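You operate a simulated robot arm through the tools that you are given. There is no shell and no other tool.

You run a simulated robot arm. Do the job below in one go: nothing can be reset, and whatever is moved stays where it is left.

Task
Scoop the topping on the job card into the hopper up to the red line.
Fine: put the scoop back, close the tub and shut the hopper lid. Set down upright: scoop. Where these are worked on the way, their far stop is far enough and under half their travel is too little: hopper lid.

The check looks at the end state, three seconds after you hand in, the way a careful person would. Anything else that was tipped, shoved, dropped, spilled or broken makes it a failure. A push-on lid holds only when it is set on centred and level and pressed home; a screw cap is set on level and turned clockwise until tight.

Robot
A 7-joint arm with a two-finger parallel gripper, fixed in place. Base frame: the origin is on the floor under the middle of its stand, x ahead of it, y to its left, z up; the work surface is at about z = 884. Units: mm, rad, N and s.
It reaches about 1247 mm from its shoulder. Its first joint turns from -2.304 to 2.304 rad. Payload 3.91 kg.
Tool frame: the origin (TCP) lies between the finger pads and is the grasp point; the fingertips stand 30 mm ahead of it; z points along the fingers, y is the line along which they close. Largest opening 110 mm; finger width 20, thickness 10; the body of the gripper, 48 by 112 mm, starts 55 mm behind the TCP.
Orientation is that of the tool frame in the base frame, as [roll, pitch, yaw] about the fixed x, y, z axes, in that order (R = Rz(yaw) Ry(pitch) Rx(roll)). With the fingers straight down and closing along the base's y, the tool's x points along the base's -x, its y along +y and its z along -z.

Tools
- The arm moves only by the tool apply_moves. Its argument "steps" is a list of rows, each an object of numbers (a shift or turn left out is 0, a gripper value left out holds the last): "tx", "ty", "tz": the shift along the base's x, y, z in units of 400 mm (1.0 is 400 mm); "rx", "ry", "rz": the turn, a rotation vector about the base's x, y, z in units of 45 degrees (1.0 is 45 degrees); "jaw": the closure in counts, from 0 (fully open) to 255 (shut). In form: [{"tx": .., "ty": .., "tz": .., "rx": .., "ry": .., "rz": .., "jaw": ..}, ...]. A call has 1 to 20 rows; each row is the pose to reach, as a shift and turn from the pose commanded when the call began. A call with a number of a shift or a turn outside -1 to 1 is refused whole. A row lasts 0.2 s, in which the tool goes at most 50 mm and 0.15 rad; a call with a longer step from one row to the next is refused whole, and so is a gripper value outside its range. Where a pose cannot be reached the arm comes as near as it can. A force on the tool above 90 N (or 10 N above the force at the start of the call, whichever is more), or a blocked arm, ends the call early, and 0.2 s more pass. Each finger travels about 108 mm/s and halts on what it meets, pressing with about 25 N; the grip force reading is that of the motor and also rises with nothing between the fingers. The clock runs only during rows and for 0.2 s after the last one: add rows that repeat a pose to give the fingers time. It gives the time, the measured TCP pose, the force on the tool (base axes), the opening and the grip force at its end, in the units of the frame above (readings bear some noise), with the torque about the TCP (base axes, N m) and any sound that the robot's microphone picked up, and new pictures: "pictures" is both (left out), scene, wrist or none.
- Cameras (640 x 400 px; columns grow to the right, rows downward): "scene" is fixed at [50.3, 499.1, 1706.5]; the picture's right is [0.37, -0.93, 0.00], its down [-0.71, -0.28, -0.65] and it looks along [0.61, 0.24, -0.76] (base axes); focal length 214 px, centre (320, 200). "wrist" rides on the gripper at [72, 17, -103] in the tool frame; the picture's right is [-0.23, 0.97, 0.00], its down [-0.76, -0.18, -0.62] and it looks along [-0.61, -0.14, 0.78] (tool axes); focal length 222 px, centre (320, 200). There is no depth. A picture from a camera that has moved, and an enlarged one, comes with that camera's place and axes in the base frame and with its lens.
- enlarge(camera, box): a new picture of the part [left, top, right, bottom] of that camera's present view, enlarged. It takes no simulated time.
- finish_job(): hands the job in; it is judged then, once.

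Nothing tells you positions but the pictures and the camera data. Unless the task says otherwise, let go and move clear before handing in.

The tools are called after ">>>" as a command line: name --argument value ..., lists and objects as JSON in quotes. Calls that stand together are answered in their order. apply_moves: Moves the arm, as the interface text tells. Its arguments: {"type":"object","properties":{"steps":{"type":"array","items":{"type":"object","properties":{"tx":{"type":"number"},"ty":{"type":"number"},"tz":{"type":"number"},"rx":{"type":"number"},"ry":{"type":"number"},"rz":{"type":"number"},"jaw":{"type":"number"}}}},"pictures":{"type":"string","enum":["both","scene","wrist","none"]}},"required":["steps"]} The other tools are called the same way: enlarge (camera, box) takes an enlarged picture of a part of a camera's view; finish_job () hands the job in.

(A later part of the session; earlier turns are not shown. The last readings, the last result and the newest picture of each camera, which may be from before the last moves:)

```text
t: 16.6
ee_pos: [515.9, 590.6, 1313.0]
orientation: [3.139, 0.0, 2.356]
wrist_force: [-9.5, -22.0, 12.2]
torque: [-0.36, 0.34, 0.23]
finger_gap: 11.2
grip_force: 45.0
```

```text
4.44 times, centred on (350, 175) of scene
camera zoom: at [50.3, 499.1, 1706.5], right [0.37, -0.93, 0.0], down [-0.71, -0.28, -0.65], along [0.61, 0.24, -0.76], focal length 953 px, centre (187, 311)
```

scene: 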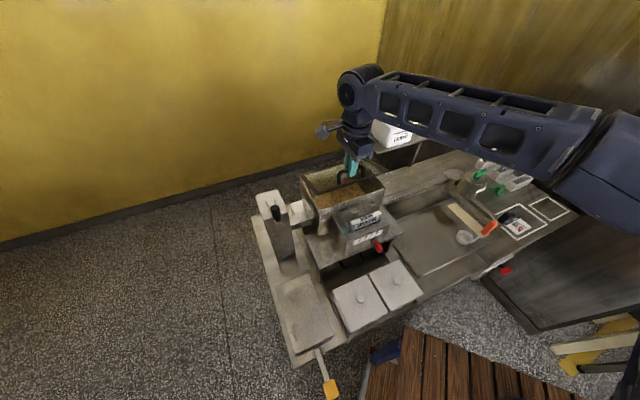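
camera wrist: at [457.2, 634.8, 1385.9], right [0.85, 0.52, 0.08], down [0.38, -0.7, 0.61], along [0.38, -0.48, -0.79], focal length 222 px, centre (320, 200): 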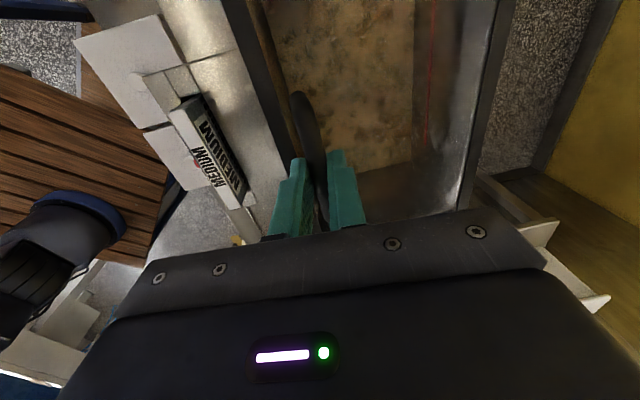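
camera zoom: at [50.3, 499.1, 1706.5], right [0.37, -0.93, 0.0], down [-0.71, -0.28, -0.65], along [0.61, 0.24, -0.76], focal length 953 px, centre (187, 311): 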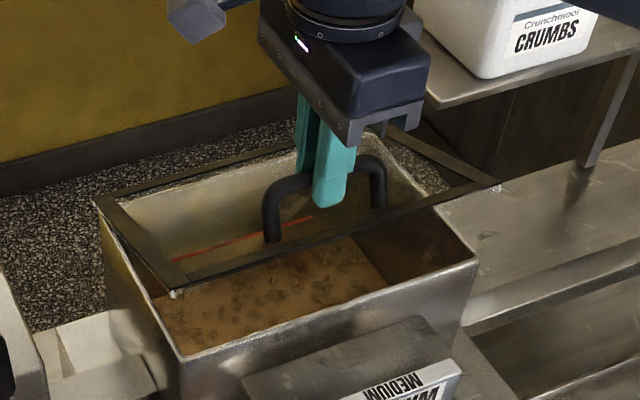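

>>> apply_moves --steps '[{"tx": 0.012, "ty": 0.012, "tz": 0.026, "jaw": 255}, {"tx": 0.0249, "ty": 0.0249, "tz": 0.05, "jaw": 255}, {"tx": 0.041, "ty": 0.041, "tz": 0.071, "jaw": 255}, {"tx": 0.0578, "ty": 0.0578, "tz": 0.0905, "jaw": 255}]' --pictures "scene"

>>> enlarge --camera "scene" --box '[290, 120, 420, 220]'

```text
t: 17.6
ee_pos: [539.6, 613.1, 1347.2]
orientation: [3.14, 0.001, 2.357]
wrist_force: [-1.3, -3.1, 0.8]
torque: [0.02, 0.28, 0.42]
finger_gap: 11.4
grip_force: 44.8
```

scene: 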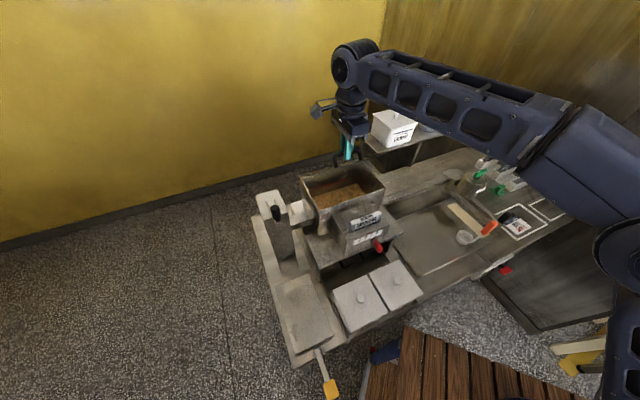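

```text
4.00 times, centred on (355, 170) of scene
camera zoom: at [50.3, 499.1, 1706.5], right [0.37, -0.93, 0.0], down [-0.71, -0.28, -0.65], along [0.61, 0.24, -0.76], focal length 858 px, centre (180, 320)
```

zoom: 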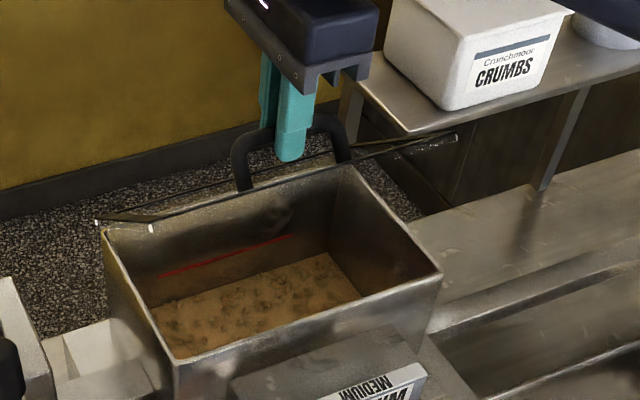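

>>> apply_moves --steps '[{"tx": 0.0188, "ty": 0.0188, "tz": 0.017, "jaw": 255}, {"tx": 0.0375, "ty": 0.0375, "tz": 0.031, "jaw": 255}, {"tx": 0.0578, "ty": 0.0578, "tz": 0.043, "jaw": 255}, {"tx": 0.0783, "ty": 0.0783, "tz": 0.0528, "jaw": 255}, {"tx": 0.0997, "ty": 0.0997, "tz": 0.06, "jaw": 255}, {"tx": 0.1211, "ty": 0.1211, "tz": 0.0643, "jaw": 255}]' --pictures "scene"

>>> enlarge --camera "scene" --box '[290, 100, 430, 210]'

```text
t: 19.0
ee_pos: [587.8, 662.7, 1373.6]
orientation: [3.14, -0.002, 2.354]
wrist_force: [2.3, -2.8, 7.5]
torque: [0.4, 0.42, 0.64]
finger_gap: 11.7
grip_force: 44.5
```

scene: 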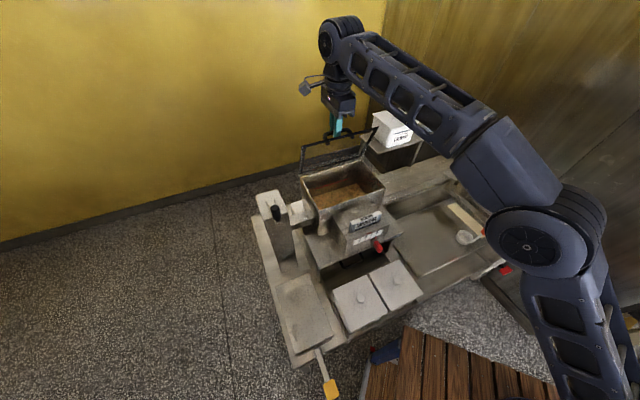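

```text
3.64 times, centred on (360, 155) of scene
camera zoom: at [50.3, 499.1, 1706.5], right [0.37, -0.93, 0.0], down [-0.71, -0.28, -0.65], along [0.61, 0.24, -0.76], focal length 780 px, centre (174, 364)
```

zoom: 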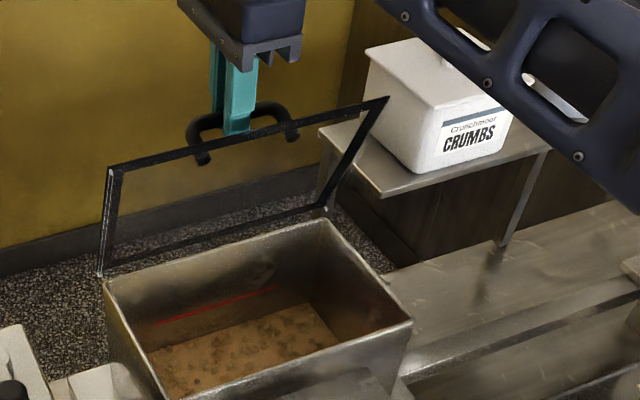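

>>> apply_moves --steps '[{"tx": 0.0218, "ty": 0.0218, "tz": 0.001, "jaw": 255}, {"tx": 0.0437, "ty": 0.0437, "tz": 0.001, "jaw": 255}, {"tx": 0.065, "ty": 0.065, "tz": -0.003, "jaw": 255}, {"tx": 0.0866, "ty": 0.0866, "tz": -0.0093, "jaw": 255}]' --pictures "scene"

>>> enlarge --camera "scene" --box '[290, 90, 430, 210]'

```text
t: 20.0
ee_pos: [612.5, 687.1, 1372.9]
orientation: [3.134, -0.002, 2.359]
wrist_force: [2.8, 1.7, 22.8]
torque: [0.41, 0.24, 0.67]
finger_gap: 11.4
grip_force: 45.1
out of reach, approached as far as the arm can: row 4
```

scene: 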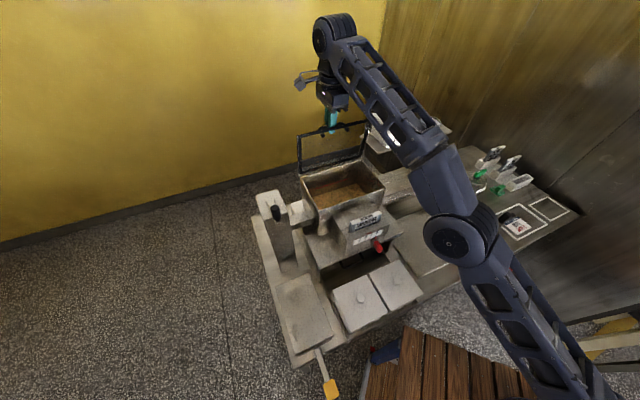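

```text
3.33 times, centred on (360, 150) of scene
camera zoom: at [50.3, 499.1, 1706.5], right [0.37, -0.93, 0.0], down [-0.71, -0.28, -0.65], along [0.61, 0.24, -0.76], focal length 715 px, centre (187, 367)
```

zoom: 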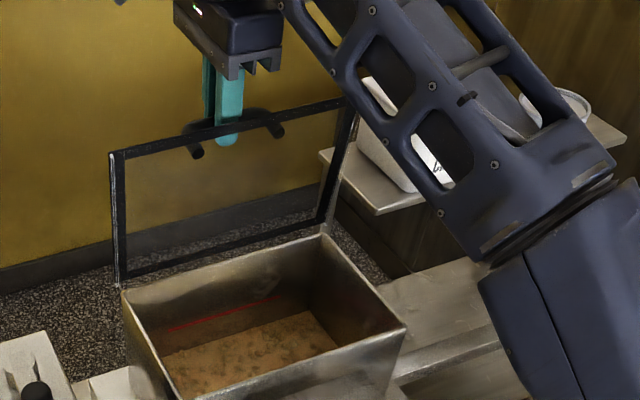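

The lid is at about 84° and the arm is at its reach limit with the tool vertical. I'll tilt the gripper so the fingers lean forward, which gains reach, and keep pushing to the far stop.

>>> apply_moves --steps '[{"rx": 0.078, "ry": -0.078, "jaw": 255}, {"rx": 0.157, "ry": -0.157, "jaw": 255}, {"rx": 0.235, "ry": -0.235, "jaw": 255}, {"rx": 0.314, "ry": -0.314, "jaw": 255}]' --pictures "scene"

>>> enlarge --camera "scene" --box '[290, 80, 430, 210]'

```text
t: 21.0
ee_pos: [613.8, 688.0, 1370.5]
orientation: [2.794, 0.001, 2.355]
wrist_force: [-5.1, 3.8, -7.0]
torque: [0.16, 0.35, 0.78]
finger_gap: 11.4
grip_force: 45.0
```

scene: 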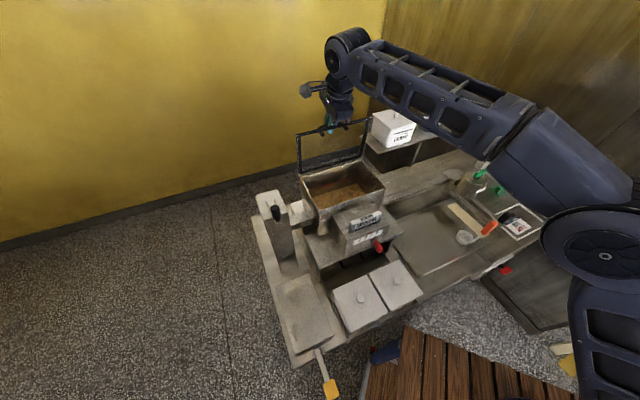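

```text
3.08 times, centred on (360, 145) of scene
camera zoom: at [50.3, 499.1, 1706.5], right [0.37, -0.93, 0.0], down [-0.71, -0.28, -0.65], along [0.61, 0.24, -0.76], focal length 660 px, centre (197, 369)
```

zoom: 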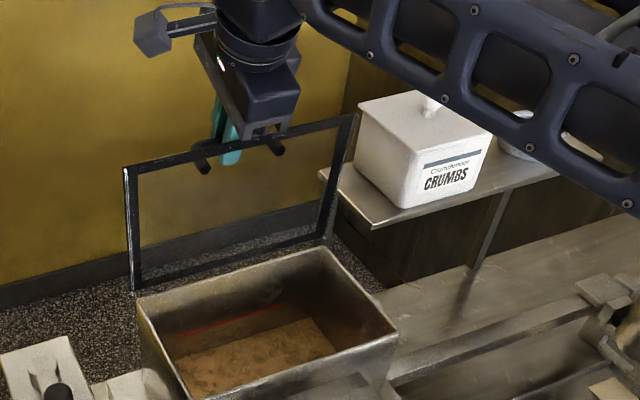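

>>> apply_moves --steps '[{"tx": 0.0219, "ty": 0.0219, "tz": -0.003, "jaw": 255}, {"tx": 0.0438, "ty": 0.0438, "tz": -0.01, "jaw": 255}, {"tx": 0.064, "ty": 0.064, "tz": -0.022, "rx": 0.05, "ry": -0.05, "jaw": 255}, {"tx": 0.0836, "ty": 0.0836, "tz": -0.036, "rx": 0.1, "ry": -0.1, "jaw": 255}]' --pictures "scene"

>>> enlarge --camera "scene" --box '[290, 80, 430, 210]'

```text
t: 21.9
ee_pos: [633.7, 707.8, 1363.1]
orientation: [2.761, 0.001, 2.356]
wrist_force: [-34.8, -47.3, 8.3]
torque: [-6.41, 6.19, -0.69]
finger_gap: 11.1
grip_force: 44.6
stopped in row 4: the force on the tool passed its limit at 98 N (the readings are from after the stop); the commanded pose is now the measured one
```

scene: 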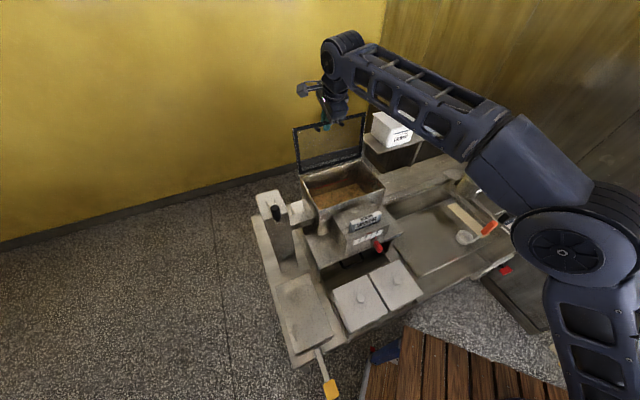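

```text
3.08 times, centred on (360, 145) of scene
camera zoom: at [50.3, 499.1, 1706.5], right [0.37, -0.93, 0.0], down [-0.71, -0.28, -0.65], along [0.61, 0.24, -0.76], focal length 660 px, centre (197, 369)
```

zoom: 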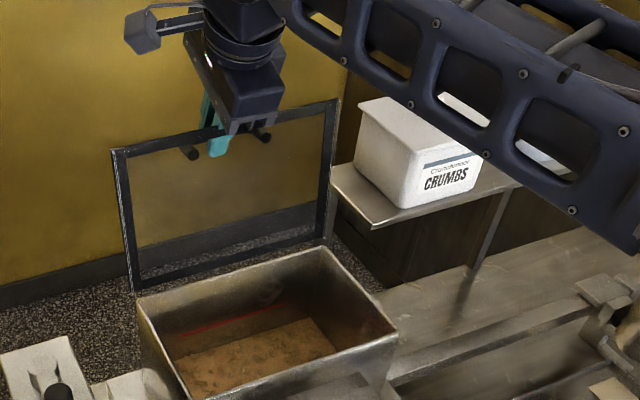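

>>> enlarge --camera "wrist" --box '[0, 0, 640, 400]'

>>> enlarge --camera "scene" --box '[310, 90, 370, 140]'

```text
1.00 times, centred on (320, 200) of wrist (not enlarged: the box is as wide or as high as the picture)
camera zoom: at [564.6, 743.0, 1466.8], right [0.8, 0.48, 0.36], down [0.26, -0.82, 0.51], along [0.54, -0.32, -0.78], focal length 222 px, centre (320, 200)
```

zoom: 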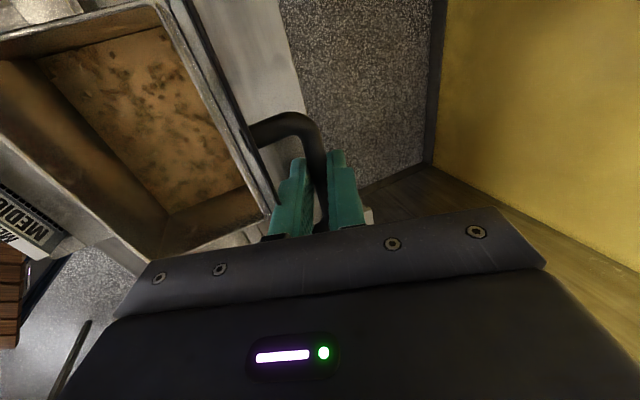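

```text
8.00 times, centred on (340, 115) of scene
camera zoom: at [50.3, 499.1, 1706.5], right [0.37, -0.93, 0.0], down [-0.71, -0.28, -0.65], along [0.61, 0.24, -0.76], focal length 1716 px, centre (160, 880)
```

zoom: 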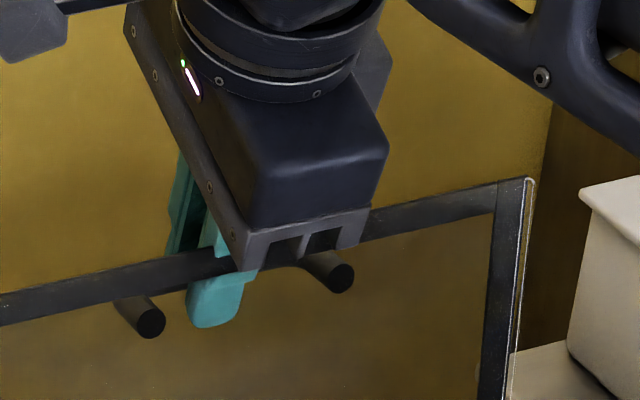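

>>> apply_moves --steps '[{"jaw": 205}, {"jaw": 205}]' --pictures "scene"

>>> enlarge --camera "scene" --box '[290, 80, 430, 210]'

>>> enlarge --camera "wrist" --box '[200, 80, 440, 240]'

```text
t: 22.4
ee_pos: [634.2, 709.2, 1367.1]
orientation: [2.748, 0.0, 2.359]
wrist_force: [-17.3, -25.0, 51.6]
torque: [-3.95, 5.15, -0.48]
finger_gap: 24.6
grip_force: 3.0
```

scene: 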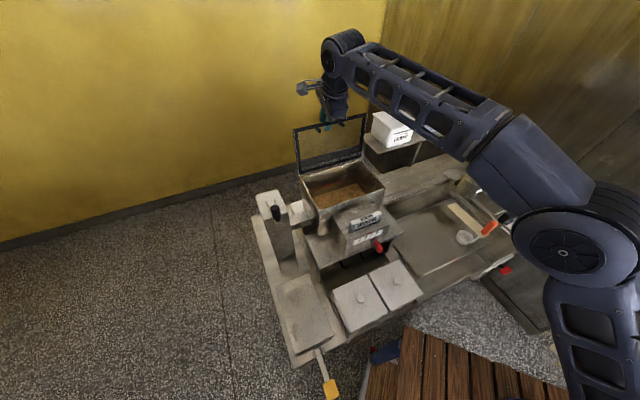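

```text
3.08 times, centred on (360, 145) of scene
camera zoom: at [50.3, 499.1, 1706.5], right [0.37, -0.93, 0.0], down [-0.71, -0.28, -0.65], along [0.61, 0.24, -0.76], focal length 660 px, centre (197, 369)
```

zoom: 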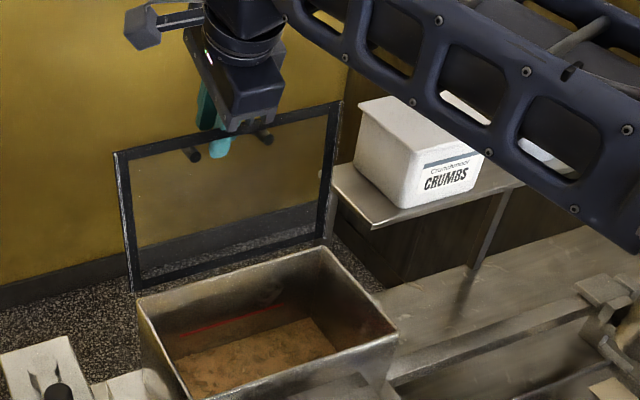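

```text
2.50 times, centred on (320, 160) of wrist
camera zoom: at [564.7, 742.8, 1470.3], right [0.8, 0.48, 0.37], down [0.25, -0.82, 0.51], along [0.55, -0.31, -0.78], focal length 555 px, centre (320, 300)
```

zoom: 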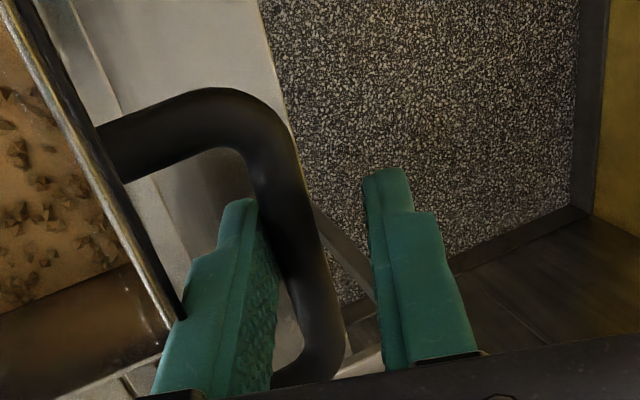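

The front finger is wedged between the lid's edge and the bar, and the lid is slightly past vertical. I'll narrow the jaw a little and draw straight up with a slight bias backward, so that if the lid moves it goes open.

>>> apply_moves --steps '[{"tx": 0.004, "ty": 0.004, "tz": 0.01, "jaw": 222}, {"tx": 0.009, "ty": 0.009, "tz": 0.03, "jaw": 222}, {"tx": 0.014, "ty": 0.014, "tz": 0.06, "jaw": 222}, {"tx": 0.018, "ty": 0.018, "tz": 0.1, "jaw": 222}]' --pictures "scene"

>>> enlarge --camera "scene" --box '[290, 80, 430, 210]'

>>> enlarge --camera "wrist" --box '[200, 80, 440, 240]'

```text
t: 23.4
ee_pos: [645.5, 719.7, 1372.6]
orientation: [2.787, 0.01, 2.356]
wrist_force: [-20.0, -32.5, -44.8]
torque: [-2.14, 2.33, -0.09]
finger_gap: 53.0
grip_force: 25.0
stopped in row 4: the force on the tool passed its limit at 92 N (the readings are from after the stop); the commanded pose is now the measured one
```

scene: 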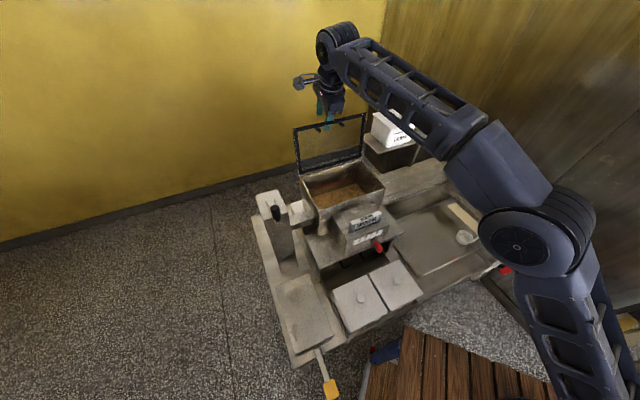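

```text
3.08 times, centred on (360, 145) of scene
camera zoom: at [50.3, 499.1, 1706.5], right [0.37, -0.93, 0.0], down [-0.71, -0.28, -0.65], along [0.61, 0.24, -0.76], focal length 660 px, centre (197, 369)
```

zoom: 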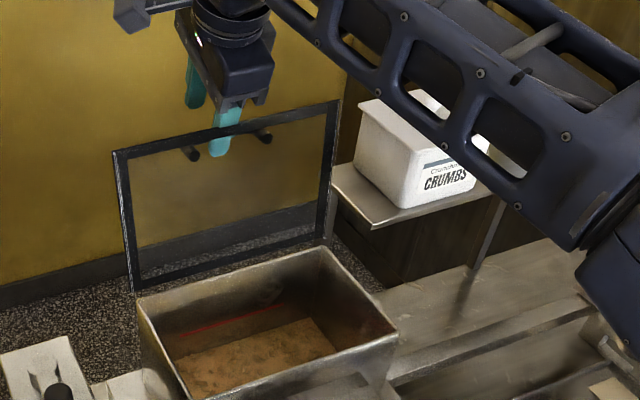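

```text
2.50 times, centred on (320, 160) of wrist
camera zoom: at [577.3, 757.6, 1476.5], right [0.8, 0.49, 0.34], down [0.26, -0.81, 0.53], along [0.53, -0.34, -0.78], focal length 555 px, centre (320, 300)
```

zoom: 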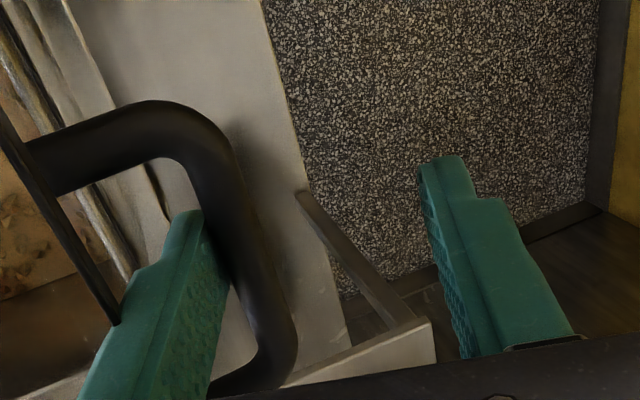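

The lid did not yield to the push, so it is at its far stop, and the finger only back-drove. I'll recenter the tool on the bar, reduce the tilt to free the finger, then withdraw upward.

>>> apply_moves --steps '[{"tx": -0.008, "ty": -0.008, "tz": -0.002, "rx": -0.05, "ry": 0.05, "jaw": 222}, {"tx": -0.016, "ty": -0.016, "tz": -0.004, "rx": -0.1, "ry": 0.1, "jaw": 222}, {"tx": -0.025, "ty": -0.025, "tz": -0.004, "rx": -0.15, "ry": 0.15, "jaw": 222}, {"tx": -0.025, "ty": -0.025, "tz": -0.004, "rx": -0.15, "ry": 0.15, "jaw": 222}]' --pictures "both"

>>> enlarge --camera "wrist" --box '[200, 80, 440, 240]'

>>> enlarge --camera "scene" --box '[300, 90, 380, 180]'

```text
t: 24.4
ee_pos: [634.2, 709.6, 1380.9]
orientation: [2.934, 0.006, 2.359]
wrist_force: [2.6, 0.8, 20.2]
torque: [-0.2, 0.31, -0.05]
finger_gap: 11.0
grip_force: 0.0
camera wrist: at [578.0, 757.3, 1486.9], right [0.83, 0.52, 0.2], down [0.32, -0.75, 0.58], along [0.45, -0.42, -0.79], focal length 222 px, centre (320, 200)
```

scene: 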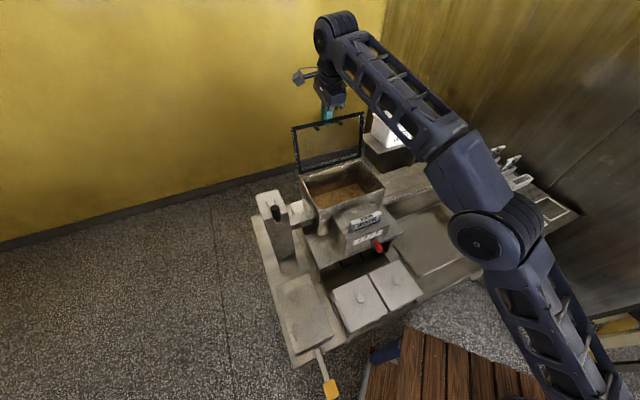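
wrist: 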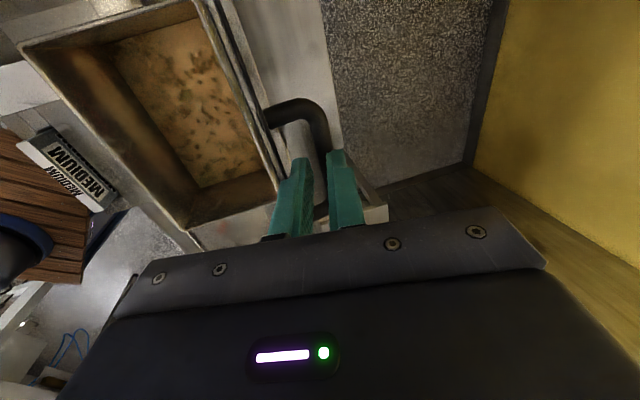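

```text
2.50 times, centred on (320, 160) of wrist
camera zoom: at [578.0, 757.3, 1486.9], right [0.83, 0.52, 0.2], down [0.32, -0.75, 0.58], along [0.45, -0.42, -0.79], focal length 555 px, centre (320, 300)
```

zoom: 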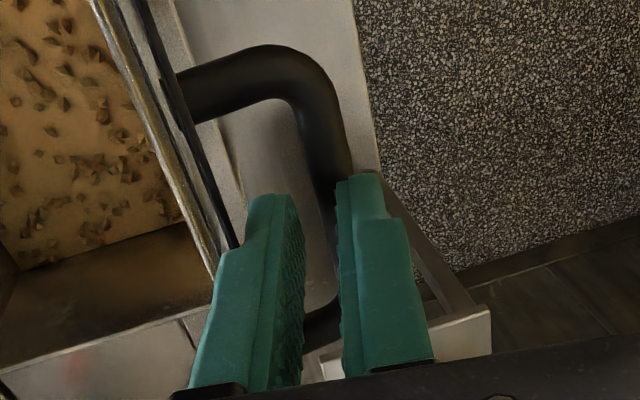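

```text
4.44 times, centred on (340, 135) of scene
camera zoom: at [50.3, 499.1, 1706.5], right [0.37, -0.93, 0.0], down [-0.71, -0.28, -0.65], along [0.61, 0.24, -0.76], focal length 953 px, centre (231, 489)
```

zoom: 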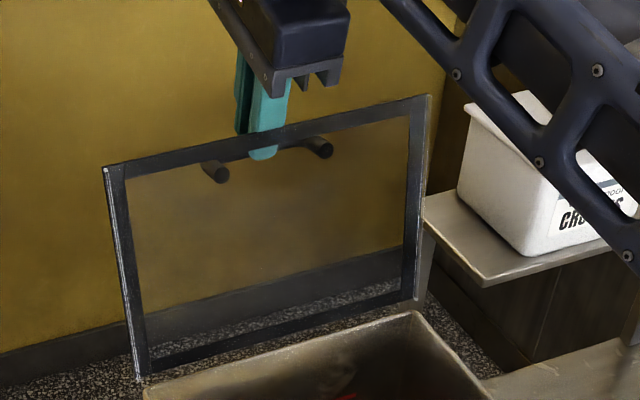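

>>> apply_moves --steps '[{"tz": 0.04, "jaw": 222}, {"tz": 0.12, "jaw": 222}, {"tz": 0.22, "jaw": 222}]' --pictures "scene"

>>> enlarge --camera "scene" --box '[290, 90, 410, 210]'

```text
t: 25.2
ee_pos: [616.2, 677.8, 1448.4]
orientation: [2.937, 0.008, 2.358]
wrist_force: [1.1, 0.2, 0.4]
torque: [0.0, 0.03, 0.0]
finger_gap: 14.4
grip_force: 0.1
out of reach, approached as far as the arm can: row 2, 3
```

scene: 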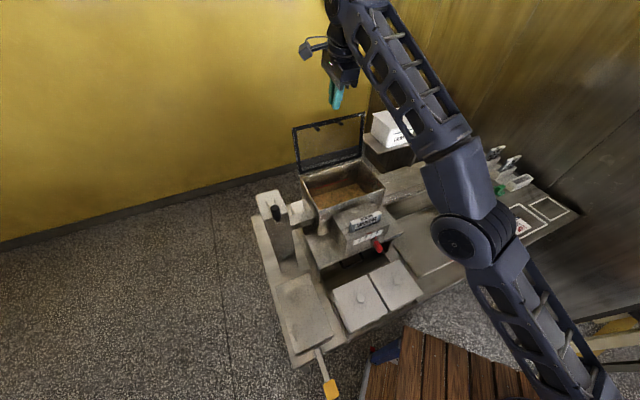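

```text
3.33 times, centred on (350, 150) of scene
camera zoom: at [50.3, 499.1, 1706.5], right [0.37, -0.93, 0.0], down [-0.71, -0.28, -0.65], along [0.61, 0.24, -0.76], focal length 715 px, centre (220, 367)
```

zoom: 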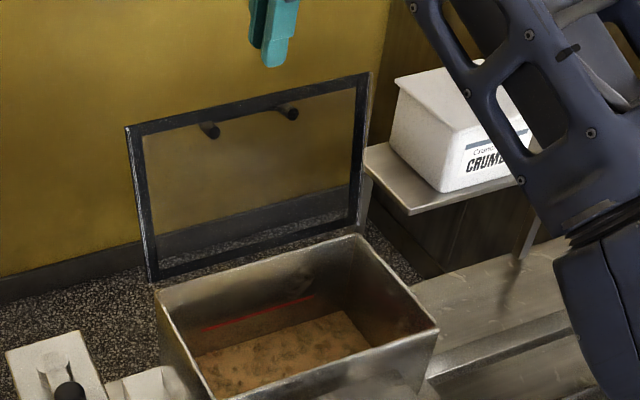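

The lid now stands open on its own. The level is well below the red line. Next is the NUTS tub lid, so I'll come back, level the tool, turn it to the 45° yaw and go above the knob at about (286,457).

>>> apply_moves --steps '[{"tx": -0.07, "ty": -0.08, "tz": 0.02, "rx": -0.04, "ry": 0.04, "jaw": 0}, {"tx": -0.14, "ty": -0.16, "tz": 0.04, "rx": -0.08, "ry": 0.08, "jaw": 0}, {"tx": -0.21, "ty": -0.24, "tz": 0.06, "rx": -0.12, "ry": 0.12, "jaw": 0}, {"tx": -0.28, "ty": -0.32, "tz": 0.08, "rx": -0.16, "ry": 0.16, "jaw": 0}, {"tx": -0.34, "ty": -0.4, "tz": 0.08, "rx": -0.184, "ry": 0.184, "jaw": 0}]' --pictures "none"

>>> apply_moves --steps '[{"tx": -0.03, "ty": -0.02, "tz": -0.05, "rz": 0.15}, {"tx": -0.06, "ty": -0.04, "tz": -0.1, "rz": 0.3}, {"tx": -0.09, "ty": -0.06, "tz": -0.15, "rz": 0.45}, {"tx": -0.12, "ty": -0.08, "tz": -0.2, "rz": 0.6}, {"tx": -0.15, "ty": -0.09, "tz": -0.25, "rz": 0.75}, {"tx": -0.18, "ty": -0.1, "tz": -0.3, "rz": 0.9}, {"tx": -0.2, "ty": -0.1, "tz": -0.33, "rz": 1.0}]' --pictures "none"

>>> apply_moves --steps '[{"tx": -0.05, "ty": -0.01, "tz": -0.06, "rz": 0.15}, {"tx": -0.1, "ty": -0.02, "tz": -0.12, "rz": 0.3}, {"tx": -0.15, "ty": -0.03, "tz": -0.18, "rz": 0.45}, {"tx": -0.2, "ty": -0.04, "tz": -0.24, "rz": 0.6}, {"tx": -0.24, "ty": -0.05, "tz": -0.3, "rz": 0.75}, {"tx": -0.27, "ty": -0.06, "tz": -0.36, "rz": 0.9}, {"tx": -0.285, "ty": -0.06, "tz": -0.4, "rz": 1.0}]' --pictures "both"

```text
t: 26.4
ee_pos: [480.1, 517.1, 1479.7]
orientation: [-3.139, 0.005, 2.36]
wrist_force: [0.7, 1.3, -1.4]
torque: [-0.07, 0.06, 0.01]
finger_gap: 109.9
grip_force: 0.0
out of reach, approached as far as the arm can: row 1
```

```text
t: 28.0
ee_pos: [398.3, 477.2, 1349.2]
orientation: [-3.14, 0.006, -3.136]
wrist_force: [-0.1, -0.1, 0.5]
torque: [0.0, 0.0, 0.02]
finger_gap: 109.7
grip_force: 0.0
```

```text
t: 29.6
ee_pos: [284.3, 453.9, 1188.2]
orientation: [-3.139, 0.007, -2.35]
wrist_force: [0.4, -0.4, 0.2]
torque: [0.01, -0.02, 0.0]
finger_gap: 109.8
grip_force: 0.0
camera wrist: at [220.2, 413.7, 1292.2], right [-0.53, 0.85, 0.0], down [0.66, 0.41, 0.63], along [0.53, 0.34, -0.78], focal length 222 px, centre (320, 200)
```

scene: 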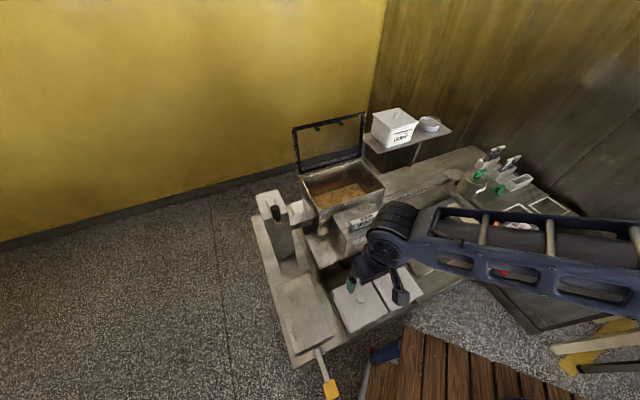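
wrist: 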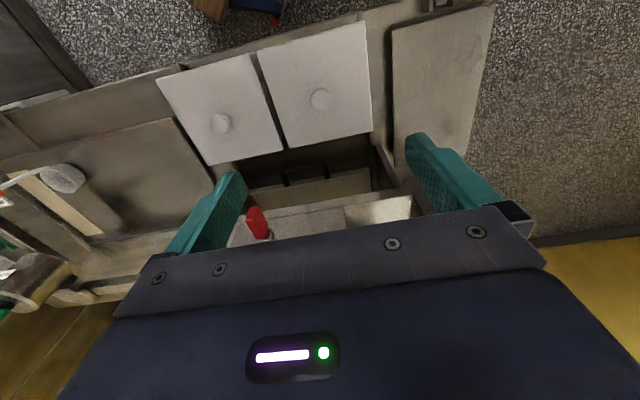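

>>> enlarge --camera "wrist" --box '[240, 20, 400, 170]'

>>> enlarge --camera "scene" --box '[325, 260, 435, 340]'

>>> enlarge --camera "scene" --box '[290, 100, 400, 215]'

```text
2.67 times, centred on (320, 95) of wrist
camera zoom: at [220.2, 413.7, 1292.2], right [-0.53, 0.85, 0.0], down [0.66, 0.41, 0.63], along [0.53, 0.34, -0.78], focal length 592 px, centre (320, 480)
```

zoom: 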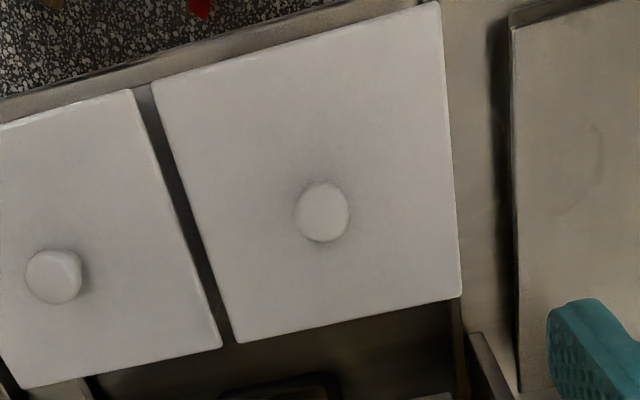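

```text
5.00 times, centred on (380, 300) of scene
camera zoom: at [50.3, 499.1, 1706.5], right [0.37, -0.93, 0.0], down [-0.71, -0.28, -0.65], along [0.61, 0.24, -0.76], focal length 1072 px, centre (20, -300)
```

zoom: 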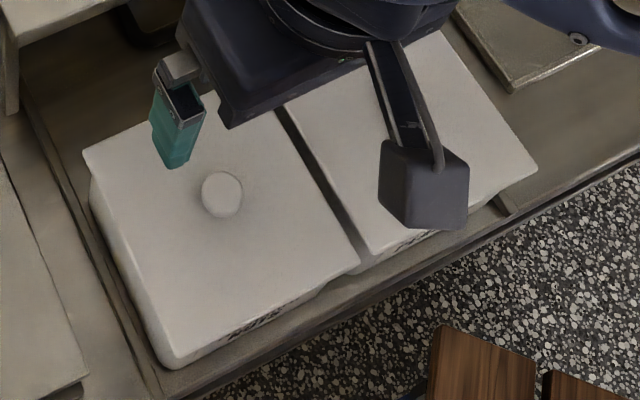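

```text
3.48 times, centred on (345, 158) of scene
camera zoom: at [50.3, 499.1, 1706.5], right [0.37, -0.93, 0.0], down [-0.71, -0.28, -0.65], along [0.61, 0.24, -0.76], focal length 746 px, centre (233, 348)
```

zoom: 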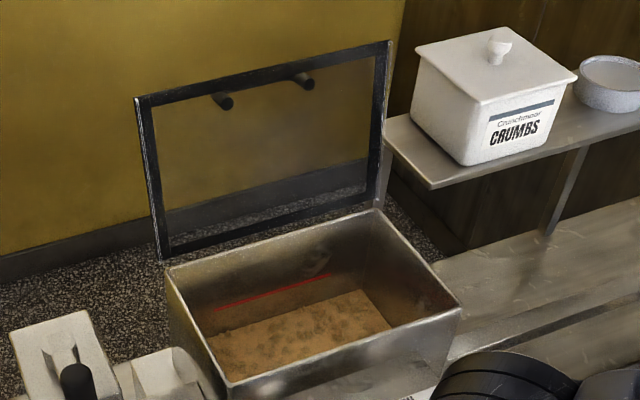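

The knob is at (285,458), top z≈994. I'll descend with the jaw partly closed so the fingertips end just above the lid face.

>>> apply_moves --steps '[{"tx": 0.002, "ty": 0.01, "tz": -0.11, "jaw": 110}, {"tx": 0.002, "ty": 0.01, "tz": -0.22, "jaw": 110}, {"tx": 0.002, "ty": 0.01, "tz": -0.33, "jaw": 110}, {"tx": 0.002, "ty": 0.01, "tz": -0.4, "jaw": 110}, {"tx": 0.002, "ty": 0.01, "tz": -0.44, "jaw": 110}]' --pictures "both"

>>> enlarge --camera "wrist" --box '[200, 60, 440, 230]'

>>> enlarge --camera "scene" --box '[325, 250, 435, 340]'

```text
t: 30.8
ee_pos: [285.7, 456.1, 1012.7]
orientation: [-3.141, 0.007, -2.353]
wrist_force: [-0.1, 0.1, 0.3]
torque: [-0.03, -0.03, 0.01]
finger_gap: 62.8
grip_force: 0.0
camera wrist: at [221.1, 417.6, 1116.3], right [-0.53, 0.85, 0.0], down [0.66, 0.41, 0.63], along [0.53, 0.33, -0.78], focal length 222 px, centre (320, 200)
```

scene: 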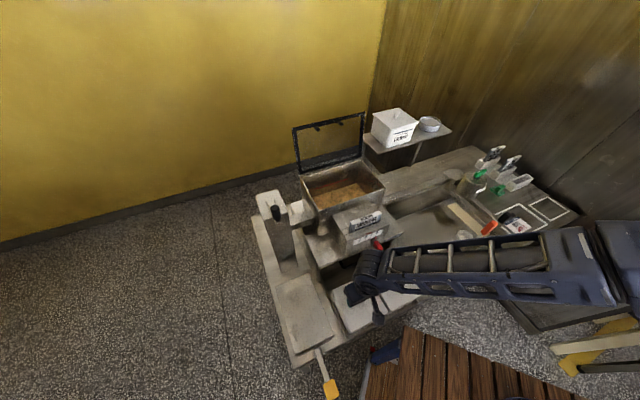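
wrist: 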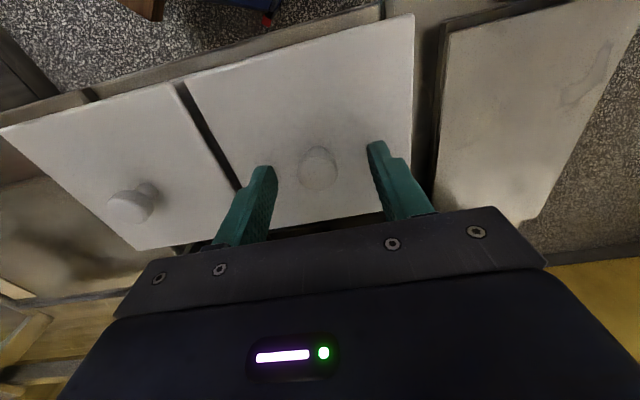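

```text
2.35 times, centred on (320, 145) of wrist
camera zoom: at [221.1, 417.6, 1116.3], right [-0.53, 0.85, 0.0], down [0.66, 0.41, 0.63], along [0.53, 0.33, -0.78], focal length 523 px, centre (320, 329)
```

zoom: 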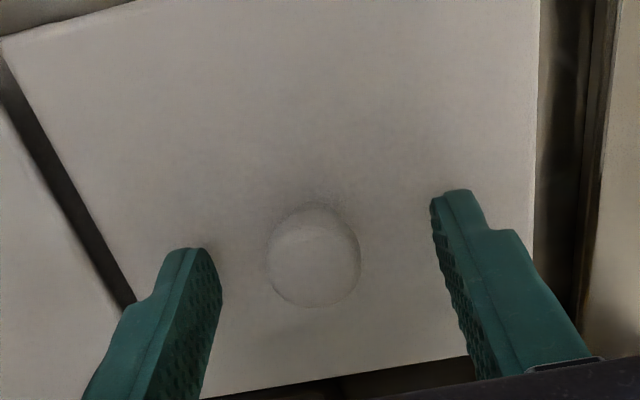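

```text
4.44 times, centred on (380, 295) of scene
camera zoom: at [50.3, 499.1, 1706.5], right [0.37, -0.93, 0.0], down [-0.71, -0.28, -0.65], along [0.61, 0.24, -0.76], focal length 953 px, centre (53, -222)
```

zoom: 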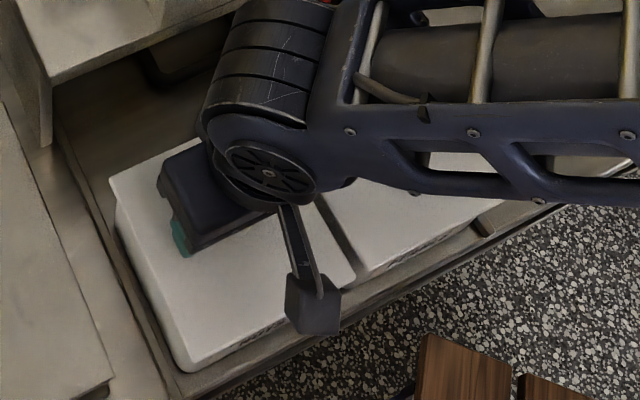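

>>> apply_moves --steps '[{"tx": -0.002, "tz": -0.014, "jaw": 110}, {"tx": -0.002, "tz": -0.014, "jaw": 255}, {"tx": -0.002, "tz": -0.014, "jaw": 255}, {"tx": -0.002, "tz": -0.014, "jaw": 255}]' --pictures "wrist"

>>> enlarge --camera "wrist" --box '[200, 60, 440, 230]'

```text
t: 31.8
ee_pos: [283.8, 457.9, 1007.4]
orientation: [-3.139, 0.006, -2.351]
wrist_force: [0.0, -0.1, 0.1]
torque: [-0.02, 0.04, 0.04]
finger_gap: 24.4
grip_force: 25.5
heard: snap
camera wrist: at [220.5, 417.8, 1111.0], right [-0.53, 0.85, 0.0], down [0.66, 0.41, 0.63], along [0.53, 0.33, -0.78], focal length 222 px, centre (320, 200)
```

wrist: 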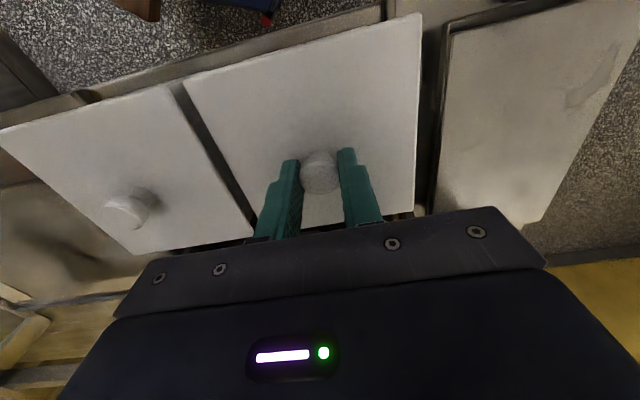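

```text
2.35 times, centred on (320, 145) of wrist
camera zoom: at [220.5, 417.8, 1111.0], right [-0.53, 0.85, 0.0], down [0.66, 0.41, 0.63], along [0.53, 0.33, -0.78], focal length 523 px, centre (320, 329)
```

zoom: 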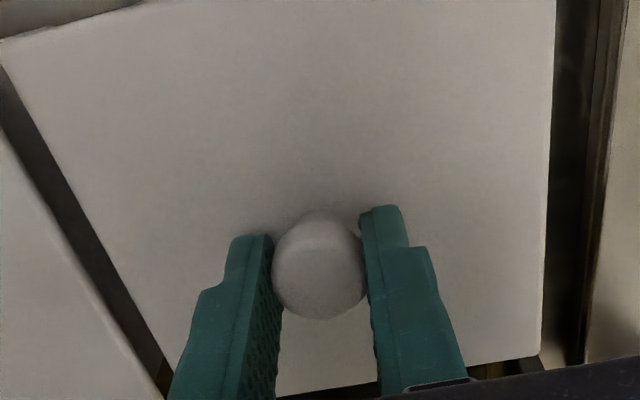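

I heard a snap, probably the push-on lid popping free as the fingers wedged under the knob. I'll lift it slowly and look.

>>> apply_moves --steps '[{"tz": 0.02, "jaw": 255}, {"tz": 0.05, "jaw": 255}, {"tz": 0.1, "jaw": 255}, {"tz": 0.18, "jaw": 255}, {"tz": 0.28, "jaw": 255}]' --pictures "both"

>>> enlarge --camera "scene" --box '[325, 240, 435, 340]'

```text
t: 33.0
ee_pos: [284.5, 457.1, 1118.6]
orientation: [-3.14, 0.007, -2.352]
wrist_force: [0.8, 0.1, 0.1]
torque: [-0.04, 0.05, -0.01]
finger_gap: 0.2
grip_force: 24.8
camera wrist: at [220.7, 417.7, 1222.6], right [-0.53, 0.85, 0.0], down [0.66, 0.41, 0.63], along [0.53, 0.33, -0.78], focal length 222 px, centre (320, 200)
```

scene: 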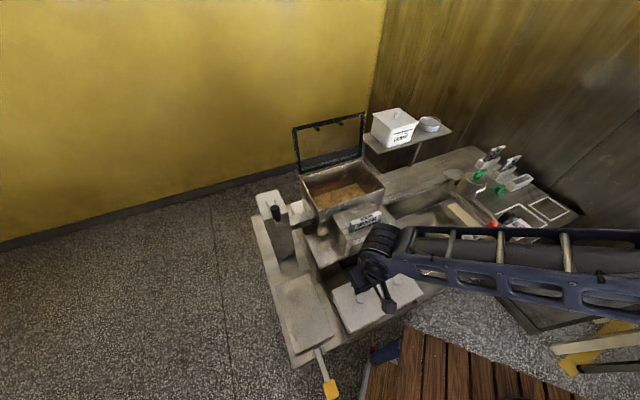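
wrist: 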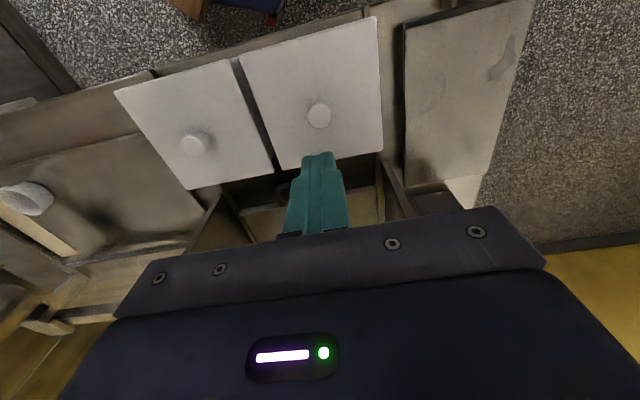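

```text
4.00 times, centred on (380, 290) of scene
camera zoom: at [50.3, 499.1, 1706.5], right [0.37, -0.93, 0.0], down [-0.71, -0.28, -0.65], along [0.61, 0.24, -0.76], focal length 858 px, centre (80, -160)
```

zoom: 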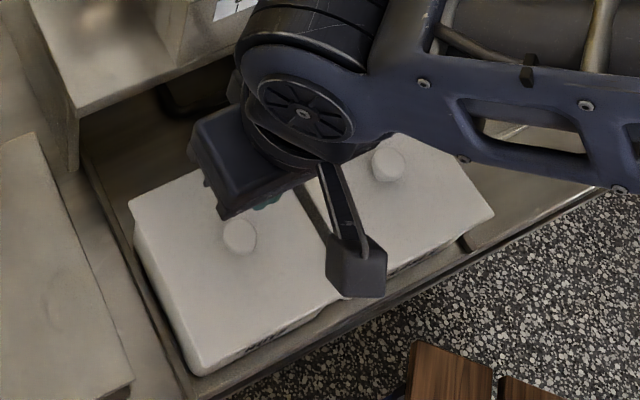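

>>> enlarge --camera "wrist" --box '[160, 70, 400, 200]'

>>> enlarge --camera "scene" --box '[375, 100, 425, 150]'

>>> enlarge --camera "scene" --box '[335, 280, 385, 320]'

```text
2.67 times, centred on (280, 135) of wrist
camera zoom: at [220.7, 417.7, 1222.6], right [-0.53, 0.85, 0.0], down [0.66, 0.41, 0.63], along [0.53, 0.33, -0.78], focal length 592 px, centre (427, 373)
```

zoom: 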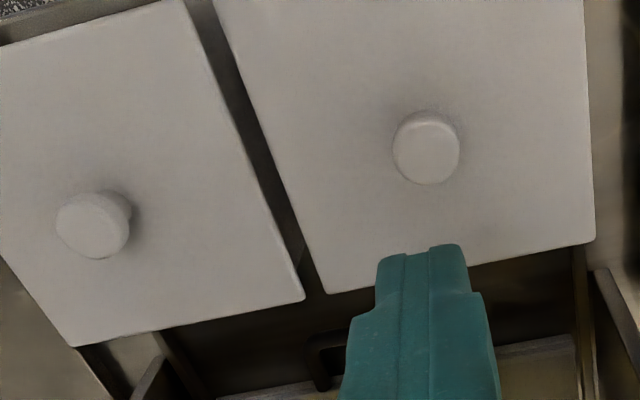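

```text
8.00 times, centred on (400, 125) of scene
camera zoom: at [50.3, 499.1, 1706.5], right [0.37, -0.93, 0.0], down [-0.71, -0.28, -0.65], along [0.61, 0.24, -0.76], focal length 1716 px, centre (-320, 800)
```

zoom: 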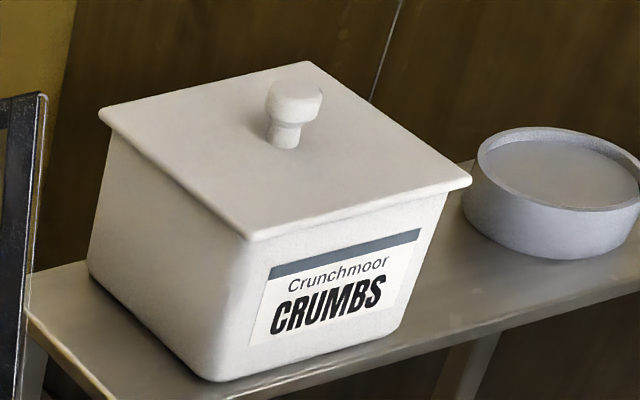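

```text
10.00 times, centred on (360, 300) of scene
camera zoom: at [50.3, 499.1, 1706.5], right [0.37, -0.93, 0.0], down [-0.71, -0.28, -0.65], along [0.61, 0.24, -0.76], focal length 2145 px, centre (-80, -800)
```

zoom: 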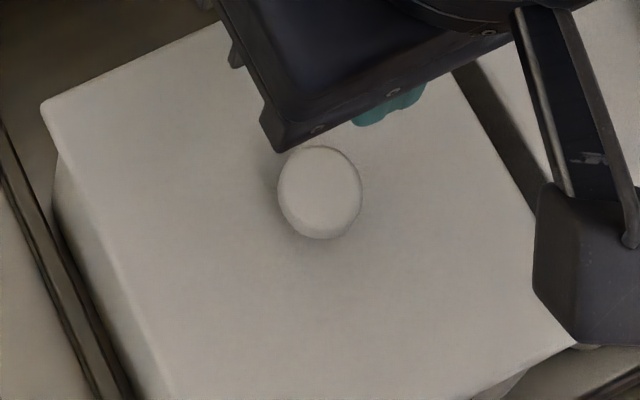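

The fingers slipped off the knob, so the lid is still held on. I'll re-grip lower, with the tips almost on the lid face, and lift in tiny steps while reading the pull force.

>>> apply_moves --steps '[{"jaw": 150}, {"tz": -0.1, "jaw": 150}, {"tz": -0.2, "jaw": 150}, {"tz": -0.26, "jaw": 150}, {"tz": -0.284, "jaw": 150}]' --pictures "none"

>>> apply_moves --steps '[{"tz": -0.004, "jaw": 150}, {"tz": -0.008, "jaw": 255}, {"tz": -0.008, "jaw": 255}, {"tz": -0.008, "jaw": 255}]' --pictures "wrist"

>>> enlarge --camera "wrist" --box '[230, 90, 410, 220]'

```text
t: 34.2
ee_pos: [283.9, 457.5, 1004.5]
orientation: [-3.14, 0.007, -2.353]
wrist_force: [-0.7, -0.5, 0.0]
torque: [-0.01, -0.03, 0.0]
finger_gap: 45.1
grip_force: 0.0
```

```text
t: 35.2
ee_pos: [284.2, 459.0, 1003.4]
orientation: [3.14, 0.009, -2.353]
wrist_force: [3.4, -4.2, 27.4]
torque: [-0.09, -0.1, -0.02]
finger_gap: 24.2
grip_force: 25.2
heard: snap
camera wrist: at [220.4, 417.7, 1106.7], right [-0.53, 0.85, 0.0], down [0.66, 0.41, 0.63], along [0.53, 0.34, -0.78], focal length 222 px, centre (320, 200)
```

wrist: 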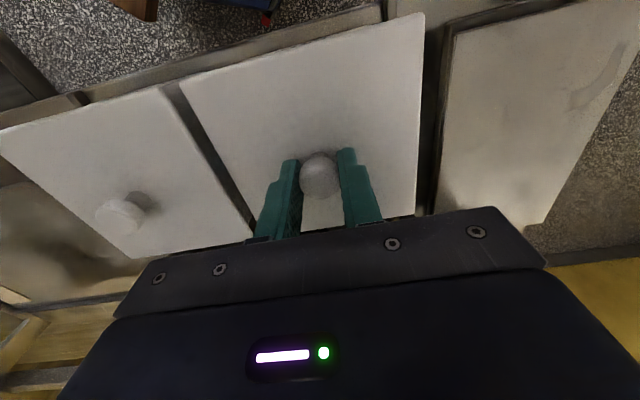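

```text
3.08 times, centred on (320, 155) of wrist
camera zoom: at [220.4, 417.7, 1106.7], right [-0.53, 0.85, 0.0], down [0.66, 0.41, 0.63], along [0.53, 0.34, -0.78], focal length 684 px, centre (320, 338)
```

zoom: 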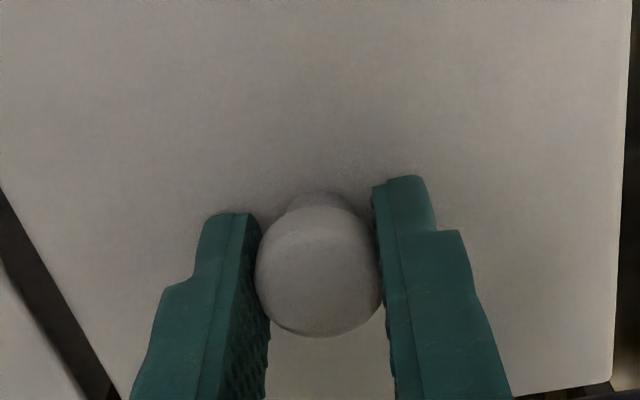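

>>> apply_moves --steps '[{"tz": 0.006, "jaw": 255}, {"tz": 0.012, "jaw": 255}]' --pictures "none"

>>> apply_moves --steps '[{"tz": 0.005, "jaw": 255}, {"tz": 0.01, "jaw": 255}]' --pictures "none"

>>> apply_moves --steps '[{"tz": 0.005, "jaw": 255}, {"tz": 0.01, "jaw": 255}]' --pictures "wrist"

>>> enlarge --camera "wrist" --box '[230, 90, 410, 220]'

```text
t: 35.8
ee_pos: [285.2, 456.8, 1006.1]
orientation: [-3.14, 0.006, -2.352]
wrist_force: [-0.1, -0.7, -0.1]
torque: [0.0, 0.01, 0.03]
finger_gap: 24.3
grip_force: 24.9
heard: snap
```

```text
t: 36.4
ee_pos: [284.2, 457.4, 1011.2]
orientation: [-3.14, 0.006, -2.352]
wrist_force: [0.1, -0.4, -1.0]
torque: [0.03, -0.01, 0.0]
finger_gap: 24.4
grip_force: 25.1
```

```text
t: 37.0
ee_pos: [286.0, 457.3, 1014.2]
orientation: [3.141, 0.007, -2.353]
wrist_force: [0.6, 0.6, -0.9]
torque: [-0.03, 0.03, -0.03]
finger_gap: 24.6
grip_force: 25.0
camera wrist: at [220.3, 417.9, 1118.8], right [-0.53, 0.85, 0.0], down [0.66, 0.41, 0.63], along [0.53, 0.33, -0.78], focal length 222 px, centre (320, 200)
```

wrist: 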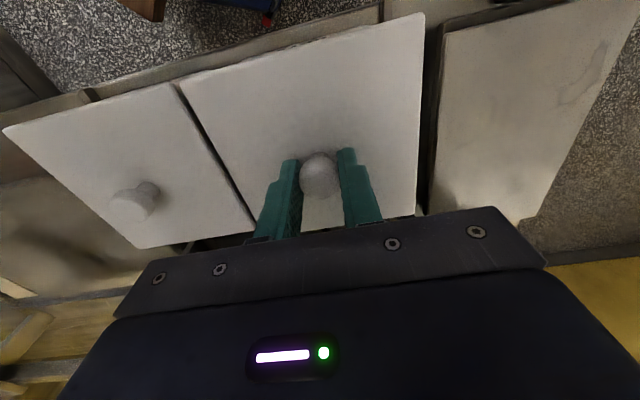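

```text
3.08 times, centred on (320, 155) of wrist
camera zoom: at [220.3, 417.9, 1118.8], right [-0.53, 0.85, 0.0], down [0.66, 0.41, 0.63], along [0.53, 0.33, -0.78], focal length 684 px, centre (320, 338)
```

zoom: 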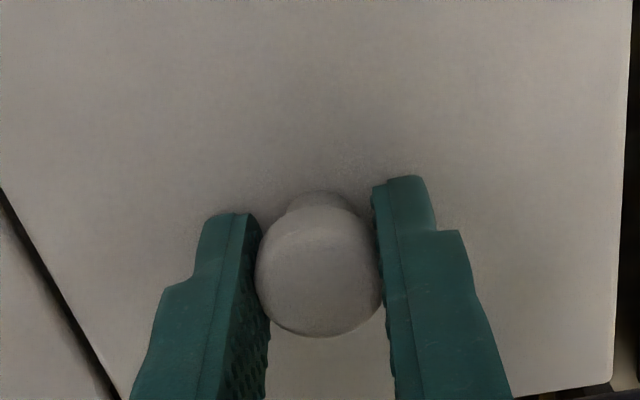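

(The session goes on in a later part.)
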